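You operate a simulated robot arm through the tools that you are given. There is no shell and no other tool.

You are at the controls of a simulated robot arm. One attempt, no reset.

Task
Open the kit box and put its clip and wing nut back in their cups.
Fine: each goes to the cup that holds its like; lay the lid on the trolley top.
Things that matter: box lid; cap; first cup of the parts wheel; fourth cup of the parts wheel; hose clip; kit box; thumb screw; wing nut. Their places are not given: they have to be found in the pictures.

The check looks at the end state, three seconds after you hand in, the way a careful person would. Anything else that was tipped, shoved, dropped, spilled or broken makes it a failure. A push-on lid holds only when it is set on centred and level and pressed home; a screw cap is set on level and turned clockwise until tight.

Robot
A 7-joint arm with a two-finger parallel gripper, fixed in place. Base frame: the origin is on the floor under the middle of its stand, x ahead of it, y to its left, z up; the work surface is at about z = 0.72. Readings come in m, rad, newtons and seconds.
With the tool pointing down near the work surface it reaches from about 0.36 to 0.74 m from the base axis. Its first joint turns from -2.496 to 2.496 rad. Payload 3 kg.
The TCP is the grasp point between the finger pads, 0.03 m short of the fingertips. In the tool frame z runs along the fingers and y along their closing line. The gripper opens to 0.11 m. The fingers are 0.02 m wide and 0.01 m thick; the gripper's body (0.048 by 0.112 m) begins 0.055 m behind the TCP.
Orientation is that of the tool frame in the base frame, as a unit quaternion [x, y, z, w]. With the fingers straight down and closing along the base's y, the tool's x points along the base's -x, its y along +y and its z along -z.

Tools
- The arm moves only by the tool move_arm. Its argument "increments" is a list of rows, each a list of 7 numbers: the shift along the tool's x, y, z in units of 40 mm (1.0 is 40 mm), then the turn, a rotation vector about the tool's x, y, z in units of 5 degrees (1.0 is 5 degrees), then the finger opening in m, from 0 to 0.11. In form: [[x, y, z, ax, ay, az, claw], ...]. A call has 1 to 20 rows; each row shifts and turns the commanded pose from where the row before left it, along the tool's axes as they then stand. A call with a number of a shift or a turn outside -1 to 1 is refused whole. A row lasts 0.2 s, in which the tool goes at most 0.05 m and 0.15 rad; a call with a longer step from one row to the next is refused whole, and so is a gripper value outside its range. Where a pose cannot be reached the arm comes as near as it can. A force on the tool above 40 N (or 10 N above the force at the start of the call, whichever is more), or a blocked arm, ends the call early, and 0.2 s more pass. The fingers move at their own pace (about 0.108 m/s each) and stop on an object; they squeeze with about 42 N. The grip force told is the motor's: it shows also when the fingers shut on nothing. Time passes only in rows, and 0.2 s behind the last, so rows that do not move let the fingers close. It gives the time, the measured TCP pose, the force on the tool (base axes), the opening and the grip force at its end, in the units of the frame above (readings bear some noise), with the torque about the TCP (base axes, N m) and any sound that the robot's microphone picked up.
- Cameras (640 x 400 px; columns grow to the right, rows downward): "scene" is fixed at [0.2209, 0.4999, 1.3256]; the picture's right is [-0.25, -0.97, 0.00], its down [-0.59, 0.15, -0.79] and it looks along [0.77, -0.20, -0.61] (base axes); focal length 356 px, centre (320, 200). "wrist" rides on the gripper at [0.072, 0.017, -0.103] in the tool frame; the picture's right is [-0.23, 0.97, 0.00], its down [-0.76, -0.18, -0.62] and it looks along [-0.61, -0.14, 0.78] (tool axes); focal length 222 px, centre (320, 200).
- snapshot(camera): a new picture of that camera. No time passes.
- raise_lower(by): slides the trunk up (or, below 0, down) by that many m; the arm rides with it, the base frame stays. It gives what a move gives, with no picture.
- locate(camera, pixels): for up to 12 pixels [column, row] of the newest picture of that camera ("zoom" is the newest enlarged one), the place [x, y, z] in the base frame of the surface seen there, good to about 0.002 m. No time passes.
- close_up(camera, box): a new picture of the part [left, top, right, bottom] of that camera's present view, enlarged. No time passes.
- finish_job(): hands the job in; it is judged then, once.

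Open the gripper and draw the arm clear of the work before you hand the job in, unless the task says otherwise.

The tools are called after "Call:" as name(argument=value, ...) on one line, values as JSON. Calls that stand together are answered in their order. move_arm: Moves the arm, as the interface text tells. Its arguments: {"type":"object","properties":{"increments":{"type":"array"}},"required":["increments"]} The other tools are called the same way: raise_lower (by) moves the trunk up or down; snapshot (camera) takes a picture; locate (camera, pixels) gives the place of the surface under pixels of a picture; close_up (camera, box) takes an enlarged picture of a part of a camera's view; finish_job () hands the job in.

At the start:

```text
time_s: 0.0
ee_pos: [0.6038, 0.1943, 1.0037]
tcp_rot: [0.0, 1.0, 0.0, 0.0]
ft_force: [0.6, -0.3, 0.1]
wrist_torque: [0.0, -0.01, 0.0]
grip_width: 0.1099
gripper_force: 0.0
trunk travel left (down, up): [-0.675, 0.215]
```

scene: 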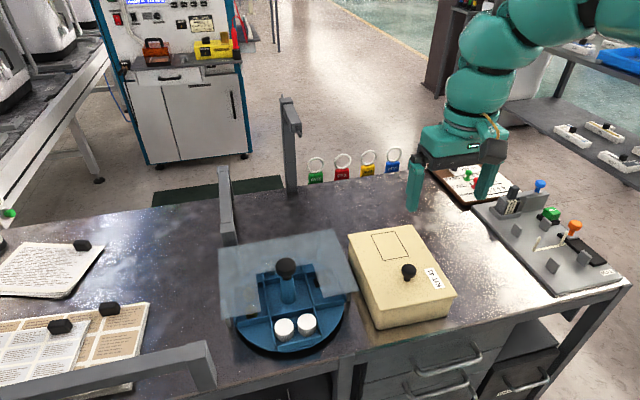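
wrist: 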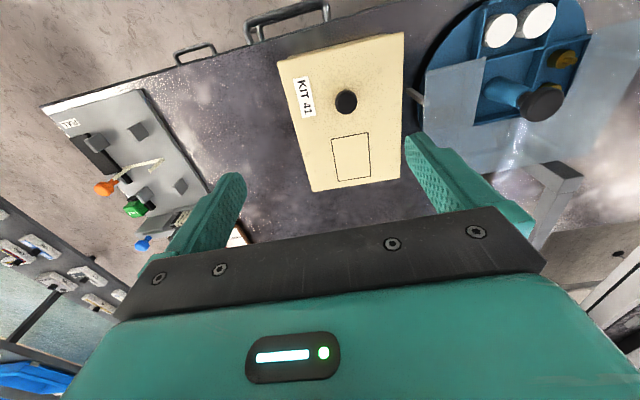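

I see the kit box (cream, around scene pixel 400,275) with a black knob on its lid, and the blue parts wheel with a clear cover over part of it at (288,300). I take close-ups of both for detail.

Call:
close_up(camera="scene", box=[200, 210, 380, 370])

Call:
close_up(camera="scene", box=[330, 210, 470, 340])

Call:
close_up(camera="wrist", box=[400, 0, 640, 180])

Call:
close_up(camera="scene", box=[420, 140, 640, 310])

```text
2.50 times, centred on (290, 290) of scene
```

zoom: 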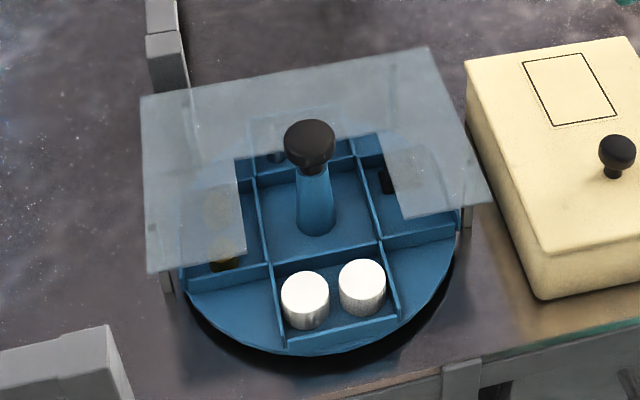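

```text
3.08 times, centred on (400, 275) of scene
```

zoom: 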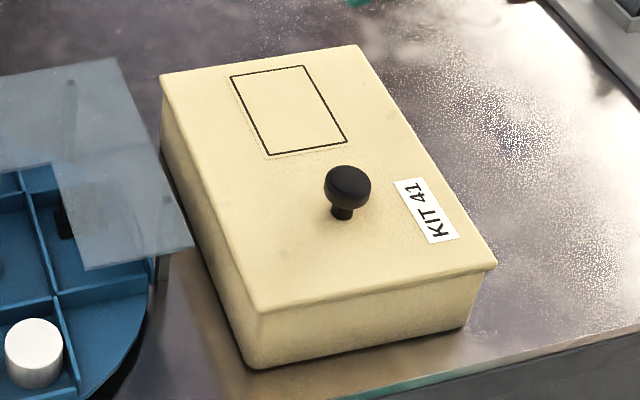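

```text
2.22 times, centred on (520, 90) of wrist
```

zoom: 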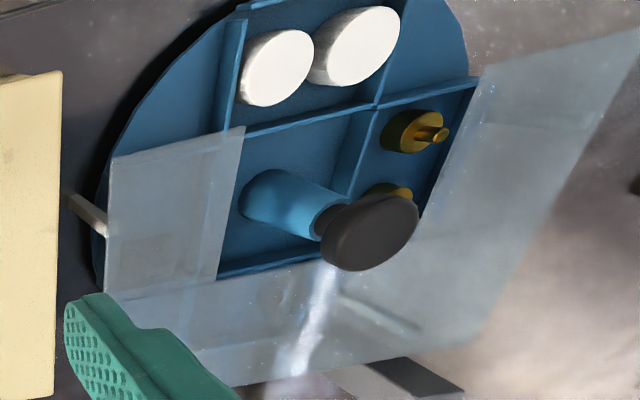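

```text
2.35 times, centred on (530, 225) of scene
```

zoom: 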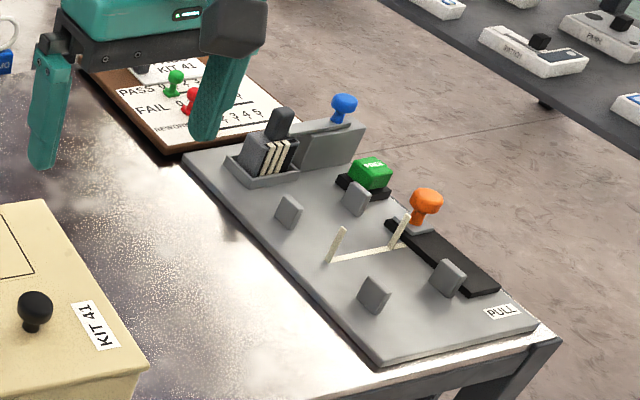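

The wheel sits under a fixed clear guard with a notch; a post with a black knob stands at its centre. I locate key points of the box and wheel to learn their geometry.

Call:
snapshot(camera="scene")

Call:
locate(camera="scene", pixels=[[349, 234], [409, 225], [455, 295], [375, 322], [408, 268], [375, 330], [287, 267], [288, 298], [284, 328], [306, 323], [220, 248], [226, 317]])

Call:
locate(camera="scene", pixels=[[343, 232], [357, 291], [267, 278], [269, 310], [324, 296], [305, 262], [312, 300], [285, 351], [346, 310], [257, 320], [345, 280], [385, 245]])

```text
taken
```

scene: 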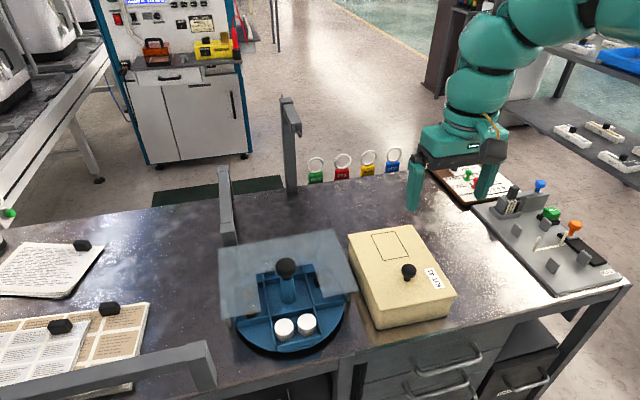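

```text
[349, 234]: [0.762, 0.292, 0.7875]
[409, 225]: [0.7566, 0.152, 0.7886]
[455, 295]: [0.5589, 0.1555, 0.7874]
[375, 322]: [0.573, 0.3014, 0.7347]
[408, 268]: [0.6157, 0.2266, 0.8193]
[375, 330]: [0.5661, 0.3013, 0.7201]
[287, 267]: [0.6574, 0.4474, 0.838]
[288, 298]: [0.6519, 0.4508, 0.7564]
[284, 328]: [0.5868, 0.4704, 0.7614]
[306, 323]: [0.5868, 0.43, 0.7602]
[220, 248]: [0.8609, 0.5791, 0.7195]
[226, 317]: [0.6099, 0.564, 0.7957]
```

```text
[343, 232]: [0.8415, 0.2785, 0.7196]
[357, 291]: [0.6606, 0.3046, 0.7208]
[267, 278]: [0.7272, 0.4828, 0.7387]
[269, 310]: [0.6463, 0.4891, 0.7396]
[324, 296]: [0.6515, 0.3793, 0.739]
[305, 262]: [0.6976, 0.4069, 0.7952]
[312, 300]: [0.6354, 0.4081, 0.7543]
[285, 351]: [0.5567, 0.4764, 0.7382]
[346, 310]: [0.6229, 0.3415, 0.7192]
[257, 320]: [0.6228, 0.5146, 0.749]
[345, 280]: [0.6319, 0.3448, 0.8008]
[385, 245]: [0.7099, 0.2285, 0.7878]
```

Lid top sits at z≈0.788 with its knob at about (0.616,0.227), and the guard at z≈0.796 over a wheel centred near (0.655,0.447). Next I locate the free top right of the box for the lid, the trolley edges and the panel.

Call:
locate(camera="scene", pixels=[[474, 212], [553, 296], [470, 205], [500, 305], [548, 298], [440, 225], [470, 260], [500, 285], [430, 200], [458, 318], [440, 178], [620, 284]])

Call:
close_up(camera="scene", box=[220, 230, 360, 360])

Call:
close_up(camera="wrist", box=[260, 20, 420, 200])

```text
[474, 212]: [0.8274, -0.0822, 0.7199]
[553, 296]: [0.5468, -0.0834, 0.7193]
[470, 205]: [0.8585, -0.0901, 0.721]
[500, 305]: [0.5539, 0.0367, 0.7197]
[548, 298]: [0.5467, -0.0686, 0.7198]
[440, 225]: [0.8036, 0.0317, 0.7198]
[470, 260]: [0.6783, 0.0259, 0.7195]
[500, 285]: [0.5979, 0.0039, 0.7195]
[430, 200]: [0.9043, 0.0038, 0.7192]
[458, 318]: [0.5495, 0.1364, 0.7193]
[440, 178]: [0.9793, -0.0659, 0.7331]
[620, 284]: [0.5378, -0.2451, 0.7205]
```

```text
3.08 times, centred on (290, 295) of scene
```

zoom: 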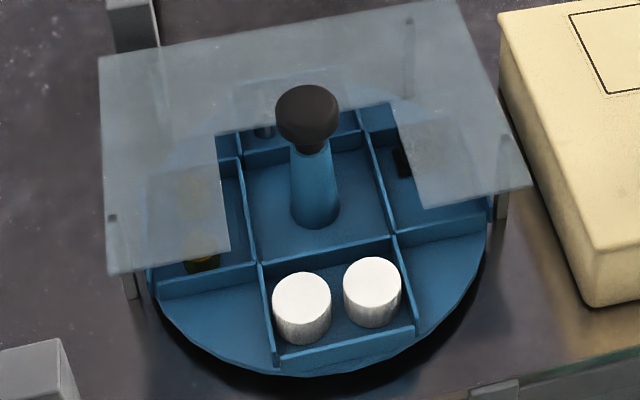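

```text
2.22 times, centred on (340, 110) of wrist
```

zoom: 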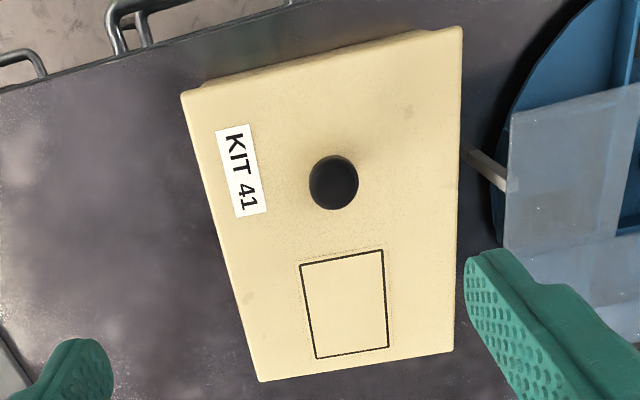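

The free top between the box and the panel (y from about −0.08 to 0.15) is wide enough for the lid. I move the arm up high toward (0.45,0.49,1.0) so the wrist camera can look into the wheel.

Call:
move_arm(increments=[[0.3875, 0.75, 0, 0, 0, 0, 0.11], [0.3875, 0.75, 0, 0, 0, 0, 0.11], [0.3875, 0.75, 0, 0, 0, 0, 0.11], [0.3875, 0.75, 0, 0, 0, 0, 0.11], [0.3875, 0.75, 0, 0, 0, 0, 0.11], [0.3875, 0.75, 0, 0, 0, 0, 0.11], [0.3875, 0.75, 0, 0, 0, 0, 0.11], [0.3875, 0.75, 0, 0, 0, 0, 0.11], [0.3875, 0.75, 0, 0, 0, 0, 0.11], [0.3875, 0.75, 0, 0, 0, 0, 0.11]])

Call:
snapshot(camera="wrist")

```text
time_s: 2.2
ee_pos: [0.4632, 0.425, 1.0035]
tcp_rot: [0.0, 1.0, 0.0, 0.0]
ft_force: [0.5, 0.3, 0.0]
wrist_torque: [0.01, -0.04, -0.01]
grip_width: 0.1101
gripper_force: 0.0
out of reach, approached as far as the arm can: row 8, 9, 10
trunk travel left (down, up): [-0.675, 0.215]
```

```text
taken
```

wrist: 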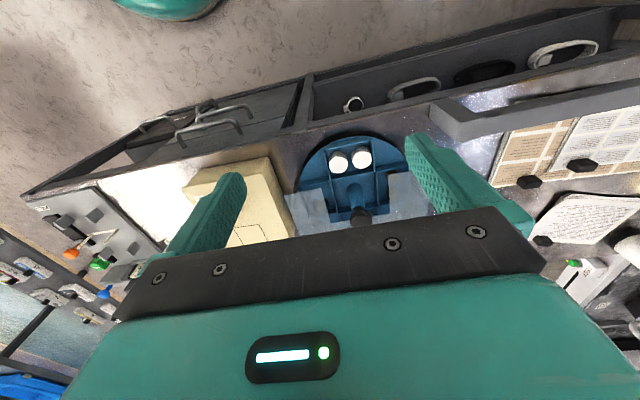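

From here the wheel is visible at wrist pixel (350,190) but small; the arm also ran out of reach at this height. I take close-ups from the wrist and locate the guard corners.

Call:
close_up(camera="wrist", box=[270, 120, 430, 230])

Call:
close_up(camera="scene", box=[215, 225, 295, 330])

Call:
close_up(camera="scene", box=[280, 225, 360, 330])

```text
3.64 times, centred on (350, 175) of wrist
```

zoom: 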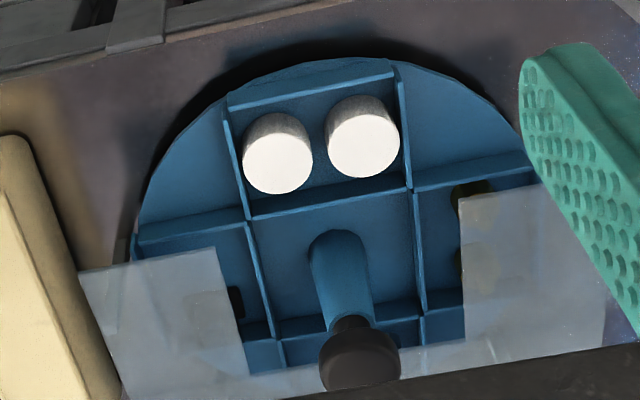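

```text
3.81 times, centred on (255, 278) of scene
```

zoom: 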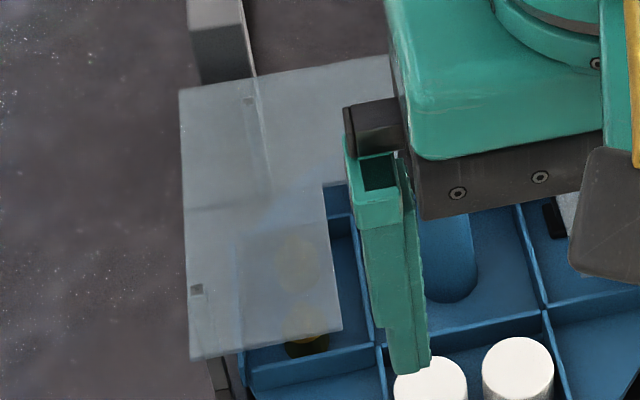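

```text
3.81 times, centred on (320, 278) of scene
```

zoom: 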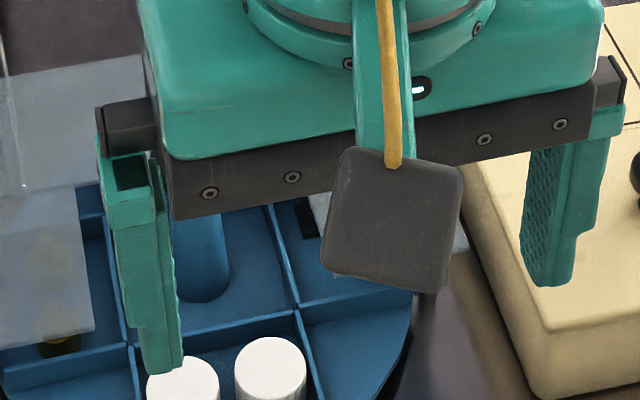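

The front cup clearly holds the white caps and the left cup brass screws; the others are still hidden. I raise the trunk to gain reach before working lower.

Call:
raise_lower(by=0.2)

```text
time_s: 4.4
ee_pos: [0.4636, 0.4243, 1.2033]
tcp_rot: [0.0, 1.0, 0.0, 0.0]
ft_force: [0.3, -0.2, 0.6]
wrist_torque: [-0.03, -0.01, -0.04]
grip_width: 0.11
gripper_force: 0.0
trunk travel left (down, up): [-0.875, 0.015]
```

The trunk is up 0.2 m. I go down and slightly left to about (0.45,0.47,0.95) for a closer look into the wheel.

Call:
move_arm(increments=[[0.049, 0.163, 0.9, 0, 0, 0, 0.11], [0.049, 0.163, 0.9, 0, 0, 0, 0.11], [0.049, 0.163, 0.9, 0, 0, 0, 0.11], [0.049, 0.163, 0.9, 0, 0, 0, 0.11], [0.049, 0.163, 0.9, 0, 0, 0, 0.11], [0.049, 0.163, 0.9, 0, 0, 0, 0.11], [0.049, 0.163, 0.9, 0, 0, 0, 0.11]])

Call:
snapshot(camera="wrist")

Call:
close_up(camera="wrist", box=[260, 100, 450, 230])

```text
time_s: 6.0
ee_pos: [0.4206, 0.4089, 0.9865]
tcp_rot: [-0.001, 1.0, 0.001, 0.0]
ft_force: [0.2, -0.5, 0.1]
wrist_torque: [0.0, 0.01, -0.02]
grip_width: 0.1097
gripper_force: 0.1
out of reach, approached as far as the arm can: row 1, 2, 3, 4, 5, 6, 7
trunk travel left (down, up): [-0.875, 0.015]
```

```text
taken
```

wrist: 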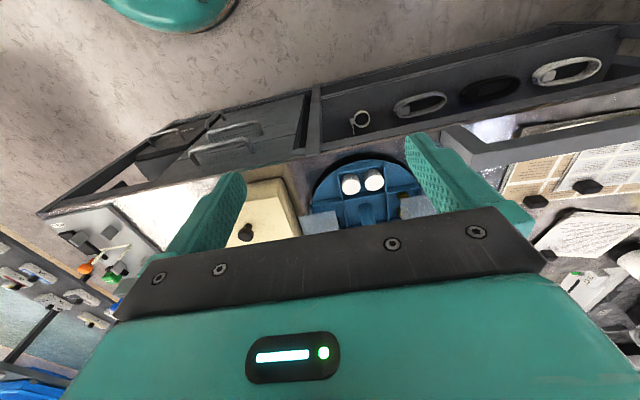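

```text
3.08 times, centred on (355, 165) of wrist
```

zoom: 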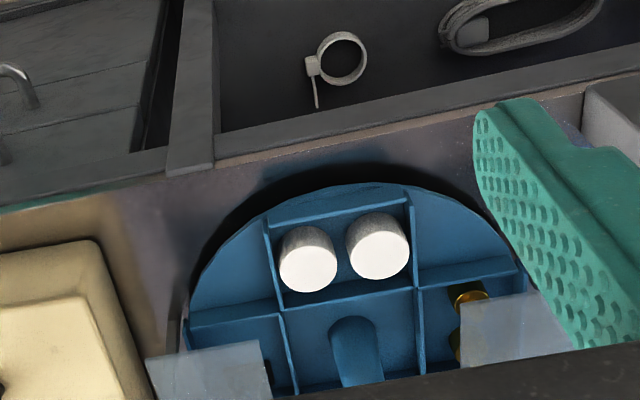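

The reach got smaller with the trunk up (stopped at r≈0.59), so the arm wants the trunk lower instead. I lift the arm first so I can lower the trunk without approaching the trolley.

Call:
move_arm(increments=[[0, 0, -1, 0, 0, 0, 0.11], [0, 0, -1, 0, 0, 0, 0.11], [0, 0, -1, 0, 0, 0, 0.11], [0, 0, -1, 0, 0, 0, 0.11], [0, 0, -1, 0, 0, 0, 0.11], [0, 0, -1, 0, 0, 0, 0.11]])

```text
time_s: 7.4
ee_pos: [0.4179, 0.4083, 1.2261]
tcp_rot: [-0.001, 1.0, -0.001, 0.001]
ft_force: [-0.2, 0.4, 0.3]
wrist_torque: [-0.01, 0.01, 0.0]
grip_width: 0.11
gripper_force: 0.1
trunk travel left (down, up): [-0.875, 0.015]
```

The move was relative to the actual pose and clean. Now I lower the trunk by 0.3.

Call:
raise_lower(by=-0.3)

Call:
move_arm(increments=[[0, 0, -1, 0, 0, 0, 0.11], [0, 0, -1, 0, 0, 0, 0.11], [0, 0, -1, 0, 0, 0, 0.11], [0, 0, -1, 0, 0, 0, 0.11], [0, 0, -1, 0, 0, 0, 0.11], [0, 0, -1, 0, 0, 0, 0.11]])

Call:
raise_lower(by=-0.2)

```text
time_s: 10.4
ee_pos: [0.4197, 0.4074, 0.9267]
tcp_rot: [0.0, 1.0, 0.0, 0.0]
ft_force: [0.3, 0.6, 0.4]
wrist_torque: [0.01, 0.01, -0.02]
grip_width: 0.11
gripper_force: 0.1
trunk travel left (down, up): [-0.575, 0.315]
```

```text
time_s: 11.8
ee_pos: [0.4229, 0.4194, 1.0714]
tcp_rot: [-0.001, 1.0, 0.001, 0.001]
ft_force: [0.2, 0.6, 0.5]
wrist_torque: [-0.02, 0.01, 0.0]
grip_width: 0.1101
gripper_force: 0.1
out of reach, approached as far as the arm can: row 4, 5, 6
trunk travel left (down, up): [-0.575, 0.315]
```

```text
time_s: 13.9
ee_pos: [0.4241, 0.4182, 0.8725]
tcp_rot: [0.0, 1.0, 0.001, 0.0]
ft_force: [1.1, -0.6, 0.4]
wrist_torque: [0.02, 0.01, 0.02]
grip_width: 0.1102
gripper_force: 0.0
trunk travel left (down, up): [-0.375, 0.515]
```

Readings suggest the limit might come from the gripper's yaw relative to the arm's azimuth rather than pure distance. I rotate the tool −45° about its z so it lines up with the arm's direction, and then see what reach that gives.

Call:
move_arm(increments=[[0, 0, 0, 0, 0, -1, 0.11], [0, 0, 0, 0, 0, -1, 0.11], [0, 0, 0, 0, 0, -1, 0.11], [0, 0, 0, 0, 0, -1, 0.11], [0, 0, 0, 0, 0, -1, 0.11], [0, 0, 0, 0, 0, -1, 0.11], [0, 0, 0, 0, 0, -1, 0.11], [0, 0, 0, 0, 0, -1, 0.11], [0, 0, 0, 0, 0, -1, 0.11]])

Call:
snapshot(camera="wrist")

Call:
snapshot(camera="scene")

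```text
time_s: 15.9
ee_pos: [0.4237, 0.4191, 0.8713]
tcp_rot: [-0.383, 0.924, 0.002, 0.001]
ft_force: [0.5, -0.1, 0.3]
wrist_torque: [-0.01, 0.01, -0.02]
grip_width: 0.1099
gripper_force: 0.1
trunk travel left (down, up): [-0.375, 0.515]
```

```text
taken
```

wrist: 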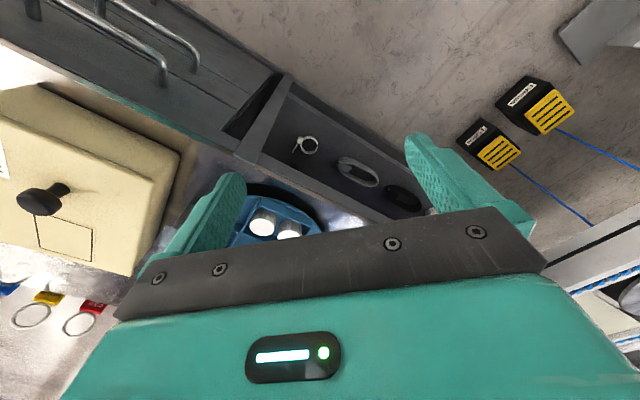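

```text
taken
```

scene: 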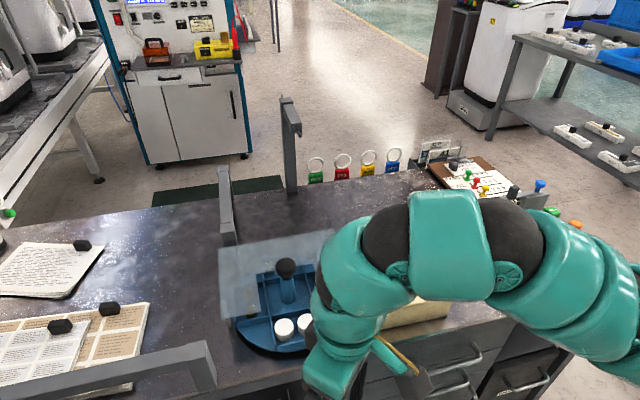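

The rotation went cleanly. Now I try moving radially outward (tool −x) with a slight rise, to test the reach.

Call:
move_arm(increments=[[-0.6, 0, -0.5, 0, 0, 0, 0.11], [-0.6, 0, -0.5, 0, 0, 0, 0.11], [-0.6, 0, -0.5, 0, 0, 0, 0.11], [-0.6, 0, -0.5, 0, 0, 0, 0.11]])

Call:
locate(camera="scene", pixels=[[205, 350], [215, 380], [195, 345], [60, 380], [290, 130], [222, 175], [230, 240], [255, 200]])

```text
time_s: 16.9
ee_pos: [0.4309, 0.417, 0.8725]
tcp_rot: [-0.383, 0.924, 0.001, 0.002]
ft_force: [-0.2, 0.2, -0.6]
wrist_torque: [0.04, 0.02, 0.0]
grip_width: 0.1098
gripper_force: 0.0
out of reach, approached as far as the arm can: row 1, 2, 3, 4
trunk travel left (down, up): [-0.375, 0.515]
```

```text
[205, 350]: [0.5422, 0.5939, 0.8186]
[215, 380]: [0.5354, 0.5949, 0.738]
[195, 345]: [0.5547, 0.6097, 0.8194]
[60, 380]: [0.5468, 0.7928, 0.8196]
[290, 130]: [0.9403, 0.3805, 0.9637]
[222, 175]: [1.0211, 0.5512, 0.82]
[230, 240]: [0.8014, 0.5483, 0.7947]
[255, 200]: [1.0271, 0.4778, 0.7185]
```

Outward motion is blocked at once here because the tool is high relative to the trunk. With the yaw now aligned, I raise the trunk back by 0.3, descend with the arm, and test outward again.

Call:
raise_lower(by=0.3)

Call:
move_arm(increments=[[0, 0, 0.9, 0, 0, 0, 0.11], [0, 0, 0.9, 0, 0, 0, 0.11], [0, 0, 0.9, 0, 0, 0, 0.11], [0, 0, 0.9, 0, 0, 0, 0.11], [0, 0, 0.9, 0, 0, 0, 0.11], [0, 0, 0.9, 0, 0, 0, 0.11]])

Call:
move_arm(increments=[[-0.5, 0, 0, 0, 0, 0, 0.11], [-0.5, 0, 0, 0, 0, 0, 0.11], [-0.5, 0, 0, 0, 0, 0, 0.11], [-0.5, 0, 0, 0, 0, 0, 0.11]])

```text
time_s: 19.9
ee_pos: [0.4317, 0.416, 1.1719]
tcp_rot: [-0.382, 0.924, 0.002, 0.002]
ft_force: [-0.3, 0.4, 0.4]
wrist_torque: [0.0, 0.02, -0.01]
grip_width: 0.11
gripper_force: 0.1
trunk travel left (down, up): [-0.675, 0.215]
```

```text
time_s: 21.3
ee_pos: [0.4321, 0.4153, 0.9558]
tcp_rot: [-0.383, 0.924, 0.002, 0.001]
ft_force: [0.0, -0.5, 0.1]
wrist_torque: [0.01, 0.0, 0.01]
grip_width: 0.11
gripper_force: 0.1
trunk travel left (down, up): [-0.675, 0.215]
```

```text
time_s: 22.3
ee_pos: [0.4503, 0.4319, 0.9557]
tcp_rot: [-0.383, 0.924, 0.002, 0.001]
ft_force: [0.4, -0.3, -0.6]
wrist_torque: [0.07, 0.02, 0.0]
grip_width: 0.1098
gripper_force: 0.1
out of reach, approached as far as the arm can: row 2, 3, 4
trunk travel left (down, up): [-0.675, 0.215]
```

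Reach stops at r≈0.624 here, less than the stated 0.74, so the arm posture may be in the way. I look at the scene to see how the arm stands.

Call:
snapshot(camera="scene")

Call:
snapshot(camera="wrist")

```text
taken
```

scene: 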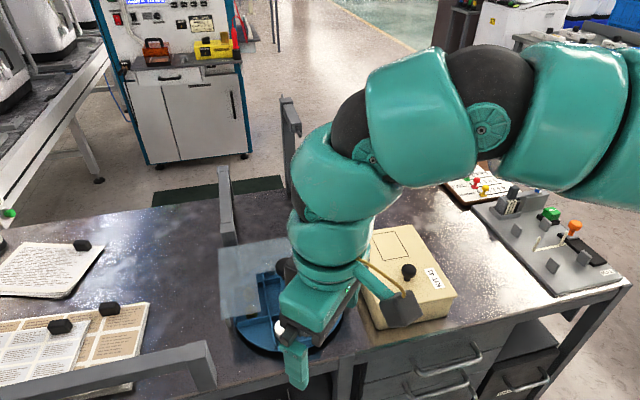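

```text
taken
```

wrist: 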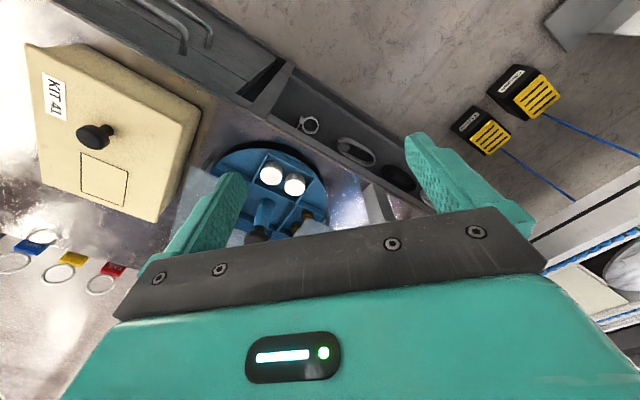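

I locate the visible joints of the arm to understand its posture and what limits the reach.

Call:
locate(camera="scene", pixels=[[480, 130], [368, 155], [410, 80], [560, 130], [630, 150], [340, 180], [330, 235], [325, 270], [300, 365], [635, 60], [560, 60]])

```text
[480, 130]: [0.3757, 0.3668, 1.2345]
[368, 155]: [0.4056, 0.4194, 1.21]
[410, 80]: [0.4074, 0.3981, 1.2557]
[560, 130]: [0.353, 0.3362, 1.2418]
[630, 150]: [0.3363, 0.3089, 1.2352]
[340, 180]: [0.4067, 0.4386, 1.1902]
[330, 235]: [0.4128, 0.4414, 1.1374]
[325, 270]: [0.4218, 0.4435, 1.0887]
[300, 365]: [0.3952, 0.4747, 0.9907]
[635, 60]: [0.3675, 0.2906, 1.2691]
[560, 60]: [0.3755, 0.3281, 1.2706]
```

The forearm lies nearly horizontal at z≈1.23, so the limits come from the posture. I pull in a bit and swing the arm to the right at about constant radius (yaw kept aligned with the arm) to test reach near the box.

Call:
move_arm(increments=[[0.6, 0, 0, 0, 0, 0, 0.11], [0.6, 0, 0, 0, 0, 0, 0.11], [0, -1, 0, 0, 0, 0.8, 0.11], [0, -1, 0, 0, 0, 0.8, 0.11], [0, -1, 0, 0, 0, 0.8, 0.11], [0, -1, 0, 0, 0, 0.8, 0.11], [0, -1, 0, 0, 0, 0.8, 0.11], [0, -1, 0, 0, 0, 0.8, 0.11], [0, -1, 0, 0, 0, 0.8, 0.11]])

Call:
snapshot(camera="scene")

```text
time_s: 24.3
ee_pos: [0.5919, 0.186, 0.9539]
tcp_rot: [-0.148, 0.989, 0.001, 0.0]
ft_force: [0.1, -0.1, 0.0]
wrist_torque: [0.01, 0.01, 0.01]
grip_width: 0.1101
gripper_force: 0.0
out of reach, approached as far as the arm can: row 7, 8, 9
trunk travel left (down, up): [-0.675, 0.215]
```

```text
taken
```

scene: 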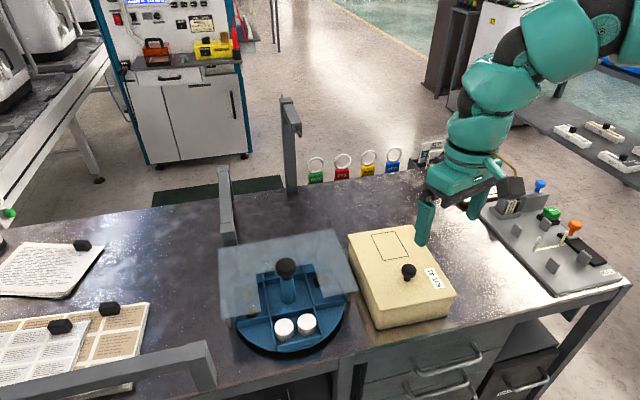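

The arm stopped at r≈0.62 again at this height. I descend to z≈0.87 here, still well above the box (tips at 0.84, lid knob top ≈0.82), and try outward.

Call:
move_arm(increments=[[0, 0, 0.7, 0, 0, 0, 0.11], [0, 0, 0.7, 0, 0, 0, 0.11], [0, 0, 0.7, 0, 0, 0, 0.11]])

Call:
move_arm(increments=[[-0.5, 0, 0, 0, 0, 0, 0.11], [-0.5, 0, 0, 0, 0, 0, 0.11], [-0.5, 0, 0, 0, 0, 0, 0.11], [-0.5, 0, 0, 0, 0, 0, 0.11]])

```text
time_s: 25.1
ee_pos: [0.593, 0.186, 0.869]
tcp_rot: [-0.148, 0.989, 0.001, 0.001]
ft_force: [0.6, 0.4, -1.0]
wrist_torque: [0.0, 0.03, -0.01]
grip_width: 0.1101
gripper_force: 0.1
trunk travel left (down, up): [-0.675, 0.215]
```

```text
time_s: 26.1
ee_pos: [0.6672, 0.2122, 0.8683]
tcp_rot: [-0.148, 0.989, 0.001, 0.001]
ft_force: [-0.1, -0.8, 1.1]
wrist_torque: [0.0, 0.01, 0.01]
grip_width: 0.11
gripper_force: 0.0
trunk travel left (down, up): [-0.675, 0.215]
```

That works: at this height the arm reaches r≈0.70. So I just need to stay low and keep the yaw aligned. I take a wrist picture to fix the lid knob's position.

Call:
move_arm(increments=[[0.9, 0, 0, 0, 0, 0, 0.11], [0.9, 0, 0, 0, 0, 0, 0.11], [0.9, 0, 0, 0, 0, 0, 0.11]])

Call:
snapshot(camera="wrist")

Call:
close_up(camera="scene", box=[330, 210, 470, 340])

```text
time_s: 26.9
ee_pos: [0.5879, 0.1874, 0.8686]
tcp_rot: [-0.149, 0.989, 0.002, -0.001]
ft_force: [-0.6, 0.8, -0.8]
wrist_torque: [-0.02, 0.0, 0.01]
grip_width: 0.1098
gripper_force: 0.1
out of reach, approached as far as the arm can: row 3
trunk travel left (down, up): [-0.675, 0.215]
```

```text
taken
```

wrist: 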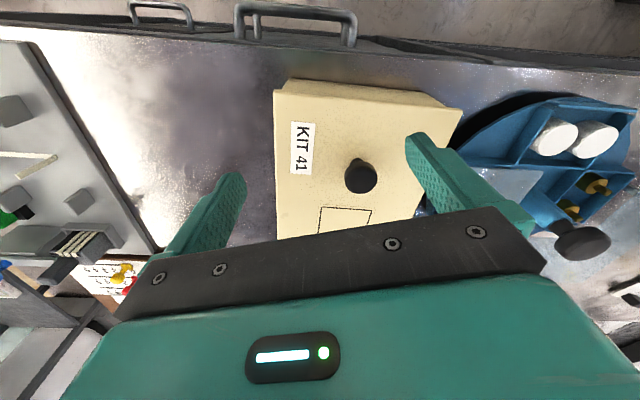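

```text
3.08 times, centred on (400, 275) of scene
```

zoom: 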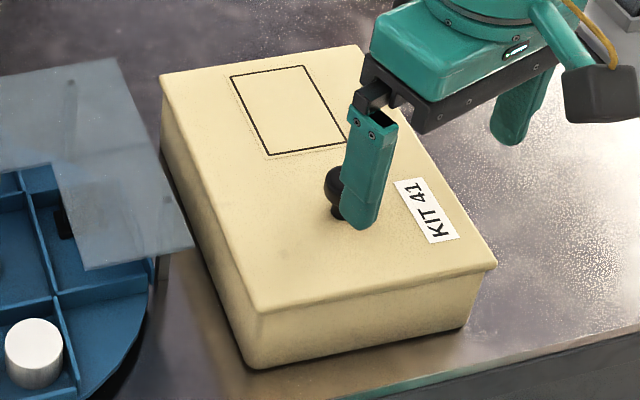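

The knob shows at wrist pixel (360,175). I locate the knob, its stem and the lid corners from this closer view.

Call:
locate(camera="wrist", pixels=[[360, 177], [345, 177], [376, 177], [360, 162], [360, 193], [277, 119], [462, 110], [335, 160], [300, 148], [290, 78], [585, 240], [560, 137]])

Call:
close_up(camera="wrist", box=[260, 60, 480, 240])

Call:
close_up(camera="wrist", box=[440, 80, 640, 270])

```text
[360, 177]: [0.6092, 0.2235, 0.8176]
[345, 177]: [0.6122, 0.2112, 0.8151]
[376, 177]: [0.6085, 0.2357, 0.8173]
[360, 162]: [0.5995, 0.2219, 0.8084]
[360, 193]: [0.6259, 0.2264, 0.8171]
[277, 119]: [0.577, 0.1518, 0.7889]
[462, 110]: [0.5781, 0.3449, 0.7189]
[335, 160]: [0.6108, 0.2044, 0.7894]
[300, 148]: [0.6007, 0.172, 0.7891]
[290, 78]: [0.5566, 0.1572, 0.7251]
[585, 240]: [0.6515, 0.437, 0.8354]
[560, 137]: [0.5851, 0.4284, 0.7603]
```

```text
2.22 times, centred on (370, 150) of wrist
```

zoom: 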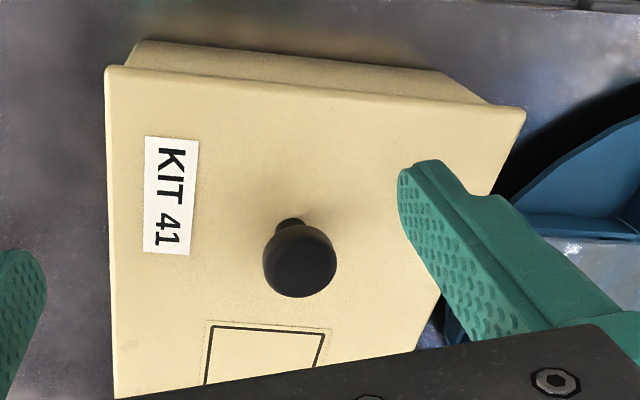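

```text
2.11 times, centred on (540, 175) of wrist
```

zoom: 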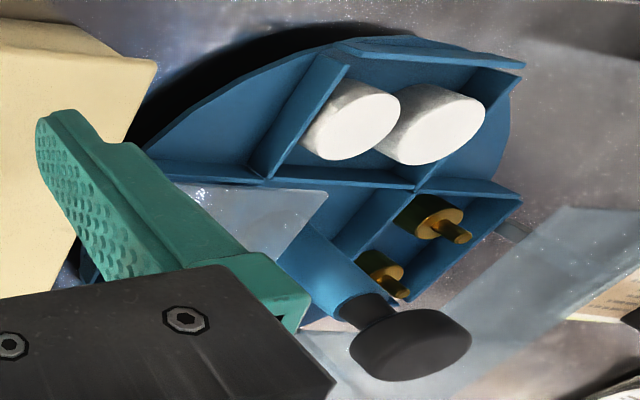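

The knob centre comes out near (0.613,0.2245) with its top at z≈0.8175 and the lid face at 0.789. I move over it at the current height, then check.

Call:
move_arm(increments=[[-0.436, 0.356, 0, 0, 0, 0, 0.11], [-0.436, 0.356, 0, 0, 0, 0, 0.11], [0, 0, 0, 0, 0, 0, 0.11]])

Call:
snapshot(camera="wrist")

Call:
close_up(camera="scene", box=[360, 200, 480, 300])

```text
time_s: 27.7
ee_pos: [0.6123, 0.2258, 0.87]
tcp_rot: [-0.148, 0.989, 0.002, 0.0]
ft_force: [0.3, 0.1, -0.2]
wrist_torque: [-0.01, 0.01, 0.01]
grip_width: 0.1099
gripper_force: 0.0
trunk travel left (down, up): [-0.675, 0.215]
```

```text
taken
```

wrist: 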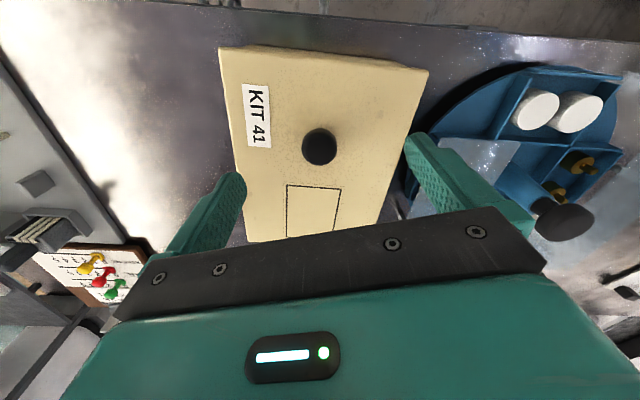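

```text
4.00 times, centred on (420, 250) of scene
```

zoom: 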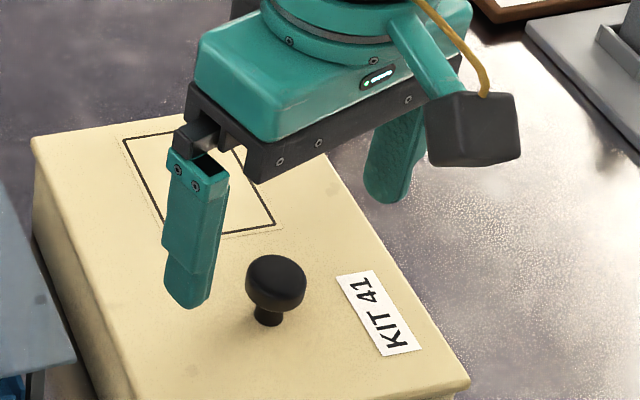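

The knob at wrist pixel (320,147) is right where a point 5 cm below the TCP projects, so it is centred. I descend to z≈0.822 with the fingers open, then close.

Call:
move_arm(increments=[[0, 0, 0.6, 0, 0, 0, 0.11], [0, 0, 0.6, 0, 0, 0, 0.11], [0, 0, 0, 0, 0, 0, 0.11]])

Call:
close_up(camera="scene", box=[360, 200, 480, 300])

```text
time_s: 28.5
ee_pos: [0.614, 0.2254, 0.8206]
tcp_rot: [-0.148, 0.989, 0.003, -0.001]
ft_force: [-0.2, 0.2, -0.6]
wrist_torque: [-0.01, 0.02, -0.04]
grip_width: 0.11
gripper_force: 0.2
trunk travel left (down, up): [-0.675, 0.215]
```

```text
4.00 times, centred on (420, 250) of scene
```

zoom: 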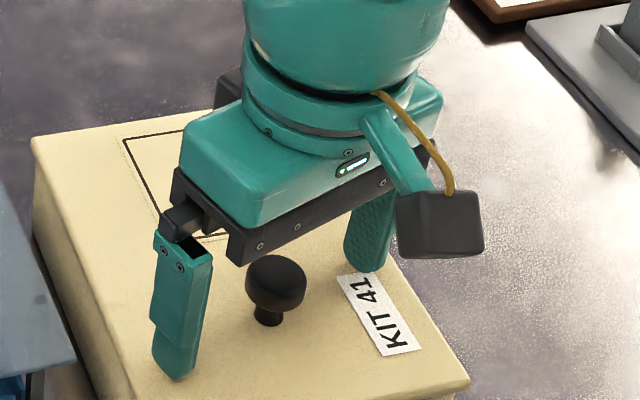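

Fingers straddle the knob with tips just above the lid face and no contact force. I close gently in place over several rows.

Call:
move_arm(increments=[[0, 0, 0, 0, 0, 0, 0.05], [0, 0, 0, 0, 0, 0, 0.02], [0, 0, 0, 0, 0, 0, 0.01], [0, 0, 0, 0, 0, 0, 0.01]])

Call:
snapshot(camera="wrist")

```text
time_s: 29.5
ee_pos: [0.6144, 0.2243, 0.8207]
tcp_rot: [-0.148, 0.989, 0.002, 0.001]
ft_force: [0.2, -3.0, 0.0]
wrist_torque: [-0.06, 0.06, 0.01]
grip_width: 0.0265
gripper_force: 41.8
trunk travel left (down, up): [-0.675, 0.215]
```

```text
taken
```

wrist: 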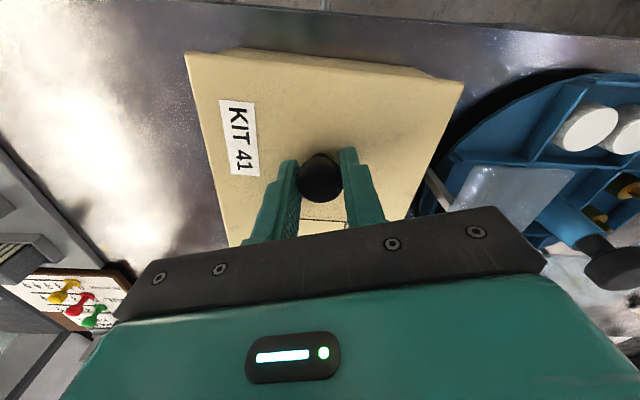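

The knob is held at 26.5 mm with full grip. I lift slowly by about 12 mm and read the force to see whether the lid frees or the box comes along.

Call:
move_arm(increments=[[0, 0, -0.1, 0, 0, 0, 0.01], [0, 0, -0.1, 0, 0, 0, 0.01], [0, 0, -0.1, 0, 0, 0, 0.01]])

Call:
close_up(camera="scene", box=[330, 200, 480, 340])

```text
time_s: 30.3
ee_pos: [0.6147, 0.2257, 0.8336]
tcp_rot: [-0.147, 0.989, 0.002, 0.0]
ft_force: [-0.3, -0.5, -1.9]
wrist_torque: [-0.01, 0.11, -0.01]
grip_width: 0.0269
gripper_force: 41.8
trunk travel left (down, up): [-0.675, 0.215]
heard: snap
```

```text
2.86 times, centred on (405, 270) of scene
```

zoom: 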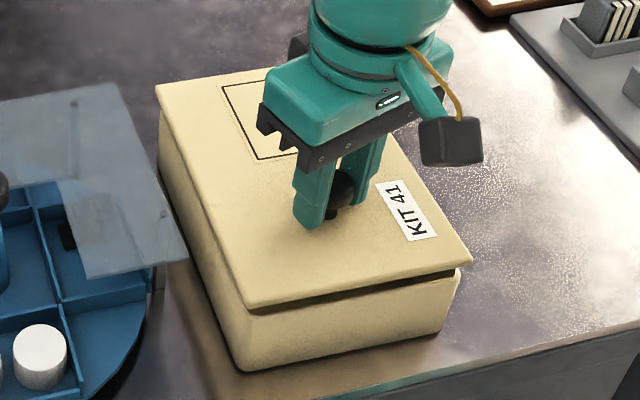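

A snap was heard and the front edge shows a gap: the lid came free with about 2 N of weight. I keep lifting straight up.

Call:
move_arm(increments=[[0, 0, -0.2, 0, 0, 0, 0.01], [0, 0, -0.3, 0, 0, 0, 0.01], [0, 0, -0.3, 0, 0, 0, 0.01], [0, 0, -0.3, 0, 0, 0, 0.01]])

Call:
snapshot(camera="scene")

Call:
close_up(camera="scene", box=[330, 170, 480, 340])

```text
time_s: 31.3
ee_pos: [0.6137, 0.2246, 0.8768]
tcp_rot: [-0.147, 0.989, 0.002, 0.0]
ft_force: [0.1, -0.5, -2.7]
wrist_torque: [-0.03, 0.12, -0.01]
grip_width: 0.0265
gripper_force: 42.3
trunk travel left (down, up): [-0.675, 0.215]
```

```text
taken
```

scene: 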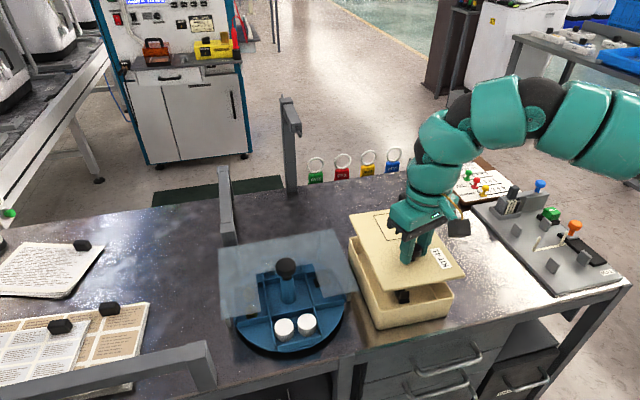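

```text
2.35 times, centred on (405, 255) of scene
```

zoom: 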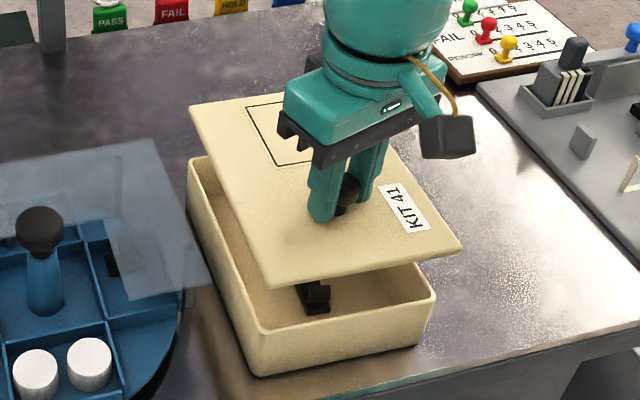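

The box is open with a black part visible inside. I check the lid's tilt by locating its corners before carrying it over.

Call:
locate(camera="scene", pixels=[[353, 217], [385, 286], [461, 275], [378, 214], [370, 250], [425, 277], [445, 270]])

Call:
snapshot(camera="wrist")

```text
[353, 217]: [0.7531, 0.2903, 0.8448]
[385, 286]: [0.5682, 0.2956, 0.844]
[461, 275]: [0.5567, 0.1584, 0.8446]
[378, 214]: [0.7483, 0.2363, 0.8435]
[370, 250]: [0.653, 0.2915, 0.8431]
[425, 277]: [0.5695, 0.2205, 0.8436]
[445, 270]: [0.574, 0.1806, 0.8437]
```

```text
taken
```

wrist: 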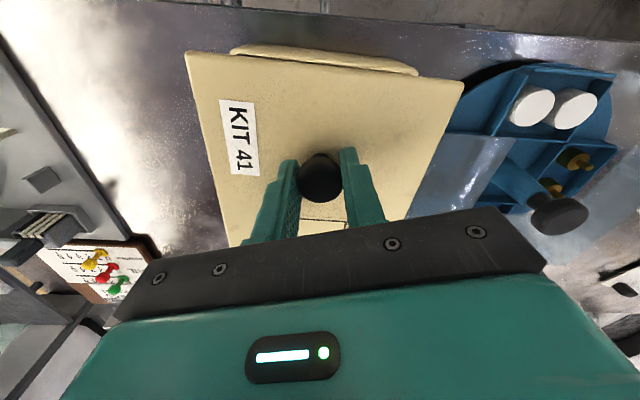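

All lid corners read z≈0.844, so it hangs level. I carry it right (toward −y) about 0.19 m at this height, keeping orientation.

Call:
move_arm(increments=[[0.1, -0.466, 0, 0, 0, 0, 0.01], [0.1, -0.466, 0, 0, 0, 0, 0.01], [0.1, -0.466, 0, 0, 0, 0, 0.01], [0.1, -0.466, 0, 0, 0, 0, 0.01], [0.1, -0.466, 0, 0, 0, 0, 0.01], [0.1, -0.466, 0, 0, 0, 0, 0.01], [0.1, -0.466, 0, 0, 0, 0, 0.01], [0.1, -0.466, 0, 0, 0, 0, 0.01], [0.1, -0.466, 0, 0, 0, 0, 0.01], [0.1, -0.466, 0, 0, 0, 0, 0.01]])

Call:
snapshot(camera="scene")

Call:
snapshot(camera="wrist")

```text
time_s: 33.5
ee_pos: [0.6296, 0.0359, 0.8753]
tcp_rot: [-0.148, 0.989, 0.002, 0.001]
ft_force: [-0.2, -0.3, -1.6]
wrist_torque: [0.04, 0.1, 0.0]
grip_width: 0.0267
gripper_force: 41.7
trunk travel left (down, up): [-0.675, 0.215]
```

```text
taken
```

scene: 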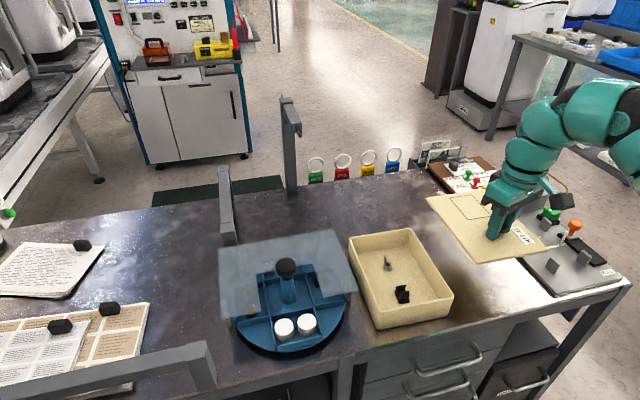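

```text
taken
```

wrist: 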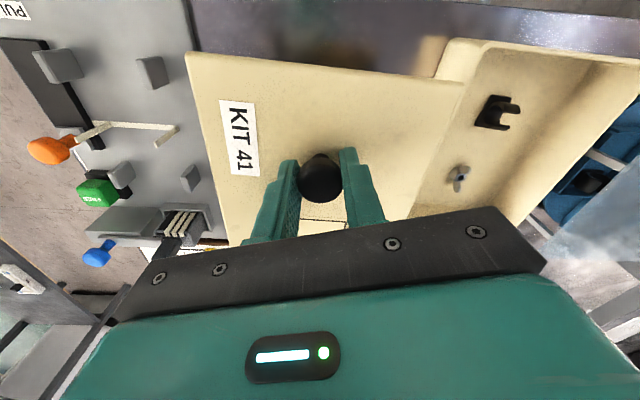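

The lid is now over the free top; a black clip and a grey wing nut lie in the open box at scene (403,294) and (387,264). I check the lid corners before lowering.

Call:
locate(camera="scene", pixels=[[431, 198], [481, 259], [558, 247], [500, 260], [478, 196], [403, 294], [387, 264], [390, 300], [370, 250], [420, 255]])

Call:
close_up(camera="scene", box=[340, 220, 470, 340])

Call:
close_up(camera="wrist", box=[420, 60, 560, 220])

```text
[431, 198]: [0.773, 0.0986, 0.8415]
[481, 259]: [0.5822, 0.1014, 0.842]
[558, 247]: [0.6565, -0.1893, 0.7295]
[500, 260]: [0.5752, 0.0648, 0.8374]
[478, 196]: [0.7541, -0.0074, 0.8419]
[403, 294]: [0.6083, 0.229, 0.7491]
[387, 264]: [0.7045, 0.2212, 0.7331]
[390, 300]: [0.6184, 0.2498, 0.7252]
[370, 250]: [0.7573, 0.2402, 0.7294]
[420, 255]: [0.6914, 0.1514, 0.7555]
```

```text
3.33 times, centred on (405, 280) of scene
```

zoom: 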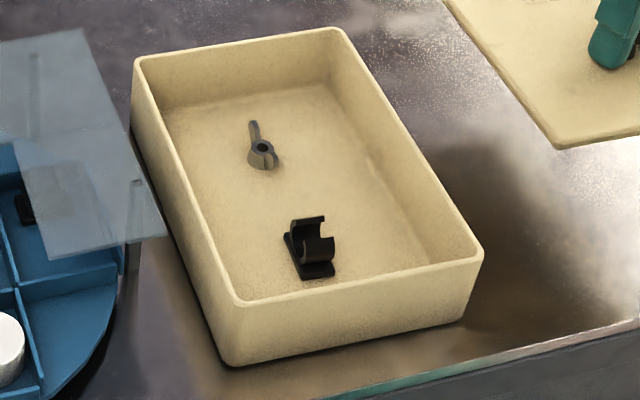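

```text
2.50 times, centred on (490, 140) of wrist
```

zoom: 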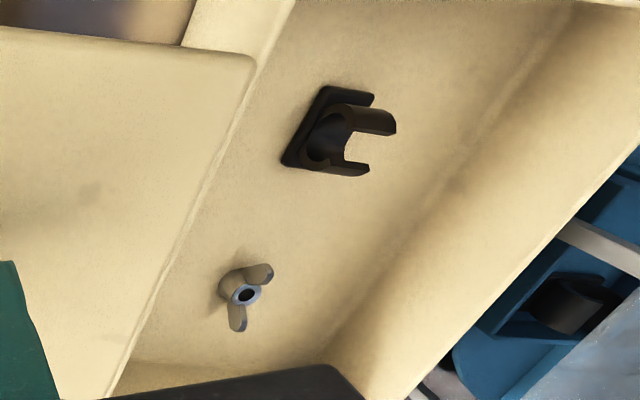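

The lid would land with y from about −0.046 to 0.10, clear of box and panel. I lower it most of the way.

Call:
move_arm(increments=[[0, 0, 0.5, 0, 0, 0, 0.01], [0, 0, 0.5, 0, 0, 0, 0.01], [0, 0, 0.5, 0, 0, 0, 0.01], [0, 0, 0.5, 0, 0, 0, 0.01], [0, 0, 0.3, 0, 0, 0, 0.01]])

Call:
close_up(camera="scene", box=[420, 180, 600, 310])

```text
time_s: 34.7
ee_pos: [0.6292, 0.0373, 0.7821]
tcp_rot: [-0.147, 0.989, 0.004, 0.001]
ft_force: [-0.4, 0.2, -1.0]
wrist_torque: [-0.02, 0.09, -0.01]
grip_width: 0.0267
gripper_force: 42.6
trunk travel left (down, up): [-0.675, 0.215]
```

```text
3.08 times, centred on (510, 245) of scene
```

zoom: 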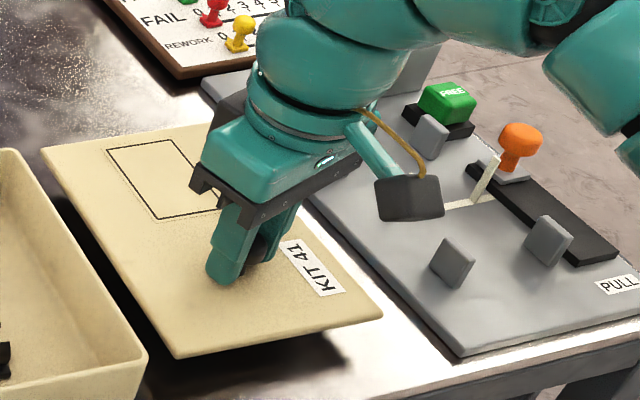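

Lid face is now near z≈0.749. I lower in 3 mm steps watching for contact.

Call:
move_arm(increments=[[0, 0, 0.075, 0, 0, 0, 0.01], [0, 0, 0.075, 0, 0, 0, 0.01], [0, 0, 0.075, 0, 0, 0, 0.01], [0, 0, 0.075, 0, 0, 0, 0.01]])

Call:
close_up(camera="scene", box=[420, 180, 600, 310])

```text
time_s: 35.7
ee_pos: [0.6294, 0.0364, 0.7742]
tcp_rot: [-0.148, 0.989, 0.001, 0.0]
ft_force: [0.0, 0.4, -1.2]
wrist_torque: [-0.03, 0.08, -0.04]
grip_width: 0.0268
gripper_force: 41.4
trunk travel left (down, up): [-0.675, 0.215]
```

```text
3.08 times, centred on (510, 245) of scene
```

zoom: 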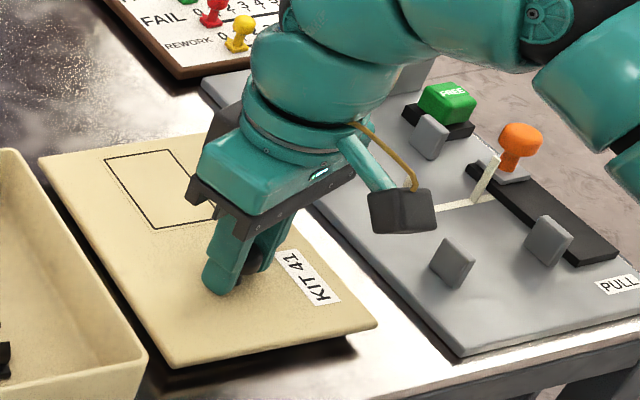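

No contact yet. I continue lowering in 3 mm steps.

Call:
move_arm(increments=[[0, 0, 0.075, 0, 0, 0, 0.01], [0, 0, 0.075, 0, 0, 0, 0.01], [0, 0, 0.075, 0, 0, 0, 0.01]])

```text
time_s: 36.5
ee_pos: [0.6297, 0.0372, 0.7662]
tcp_rot: [-0.148, 0.989, 0.002, 0.003]
ft_force: [-0.8, 3.4, 13.2]
wrist_torque: [-0.02, 0.04, 0.04]
grip_width: 0.0267
gripper_force: 41.8
trunk travel left (down, up): [-0.675, 0.215]
```

Contact at 13 N: the lid rests on the trolley top. I ease up 1 mm and open the fingers.

Call:
move_arm(increments=[[0, 0, -0.025, 0, 0, 0, 0.01], [0, 0, 0, 0, 0, 0, 0.05], [0, 0, 0, 0, 0, 0, 0.08], [0, 0, 0, 0, 0, 0, 0.08]])

Call:
close_up(camera="scene", box=[420, 180, 600, 310])

```text
time_s: 37.5
ee_pos: [0.6299, 0.0354, 0.7648]
tcp_rot: [-0.148, 0.989, 0.002, 0.0]
ft_force: [-1.0, 0.1, 0.1]
wrist_torque: [0.0, -0.04, 0.01]
grip_width: 0.08
gripper_force: 0.0
trunk travel left (down, up): [-0.675, 0.215]
```

```text
3.08 times, centred on (510, 245) of scene
```

zoom: 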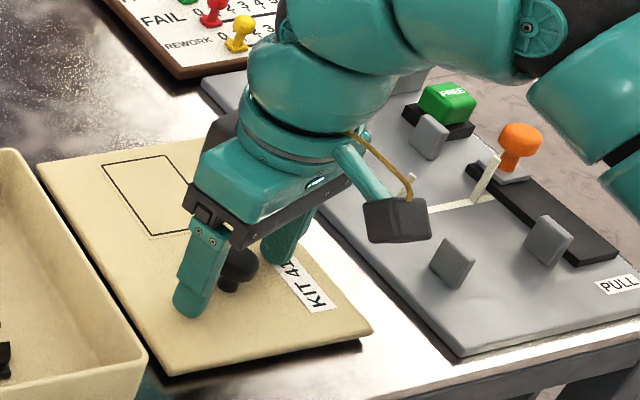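

The lid is lying flat and free of the fingers. I rise straight up clear of the knob to about z 0.885.

Call:
move_arm(increments=[[0, 0, -0.6, 0, 0, 0, 0.08], [0, 0, -0.8, 0, 0, 0, 0.08], [0, 0, -0.8, 0, 0, 0, 0.08], [0, 0, -0.8, 0, 0, 0, 0.08]])

Call:
snapshot(camera="scene")

Call:
snapshot(camera="wrist")

```text
time_s: 38.5
ee_pos: [0.6305, 0.0369, 0.8856]
tcp_rot: [-0.148, 0.989, 0.002, 0.002]
ft_force: [-0.2, -0.9, -0.6]
wrist_torque: [-0.03, 0.0, 0.0]
grip_width: 0.08
gripper_force: 0.0
trunk travel left (down, up): [-0.675, 0.215]
```

```text
taken
```

scene: 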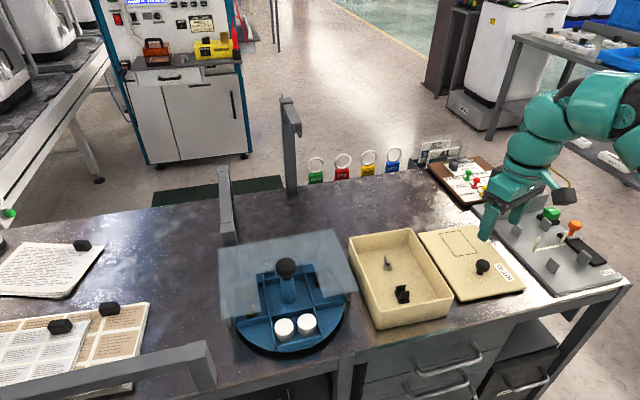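

```text
taken
```

wrist: 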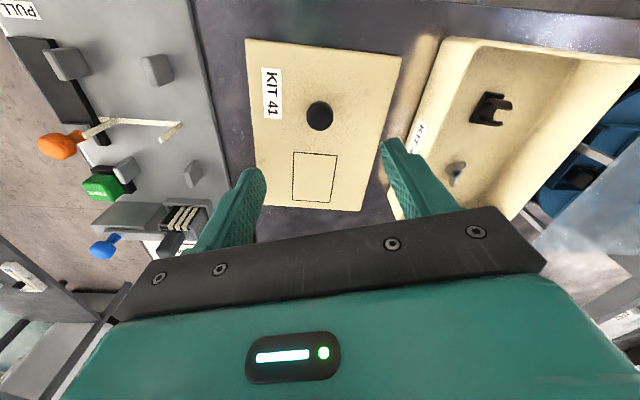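

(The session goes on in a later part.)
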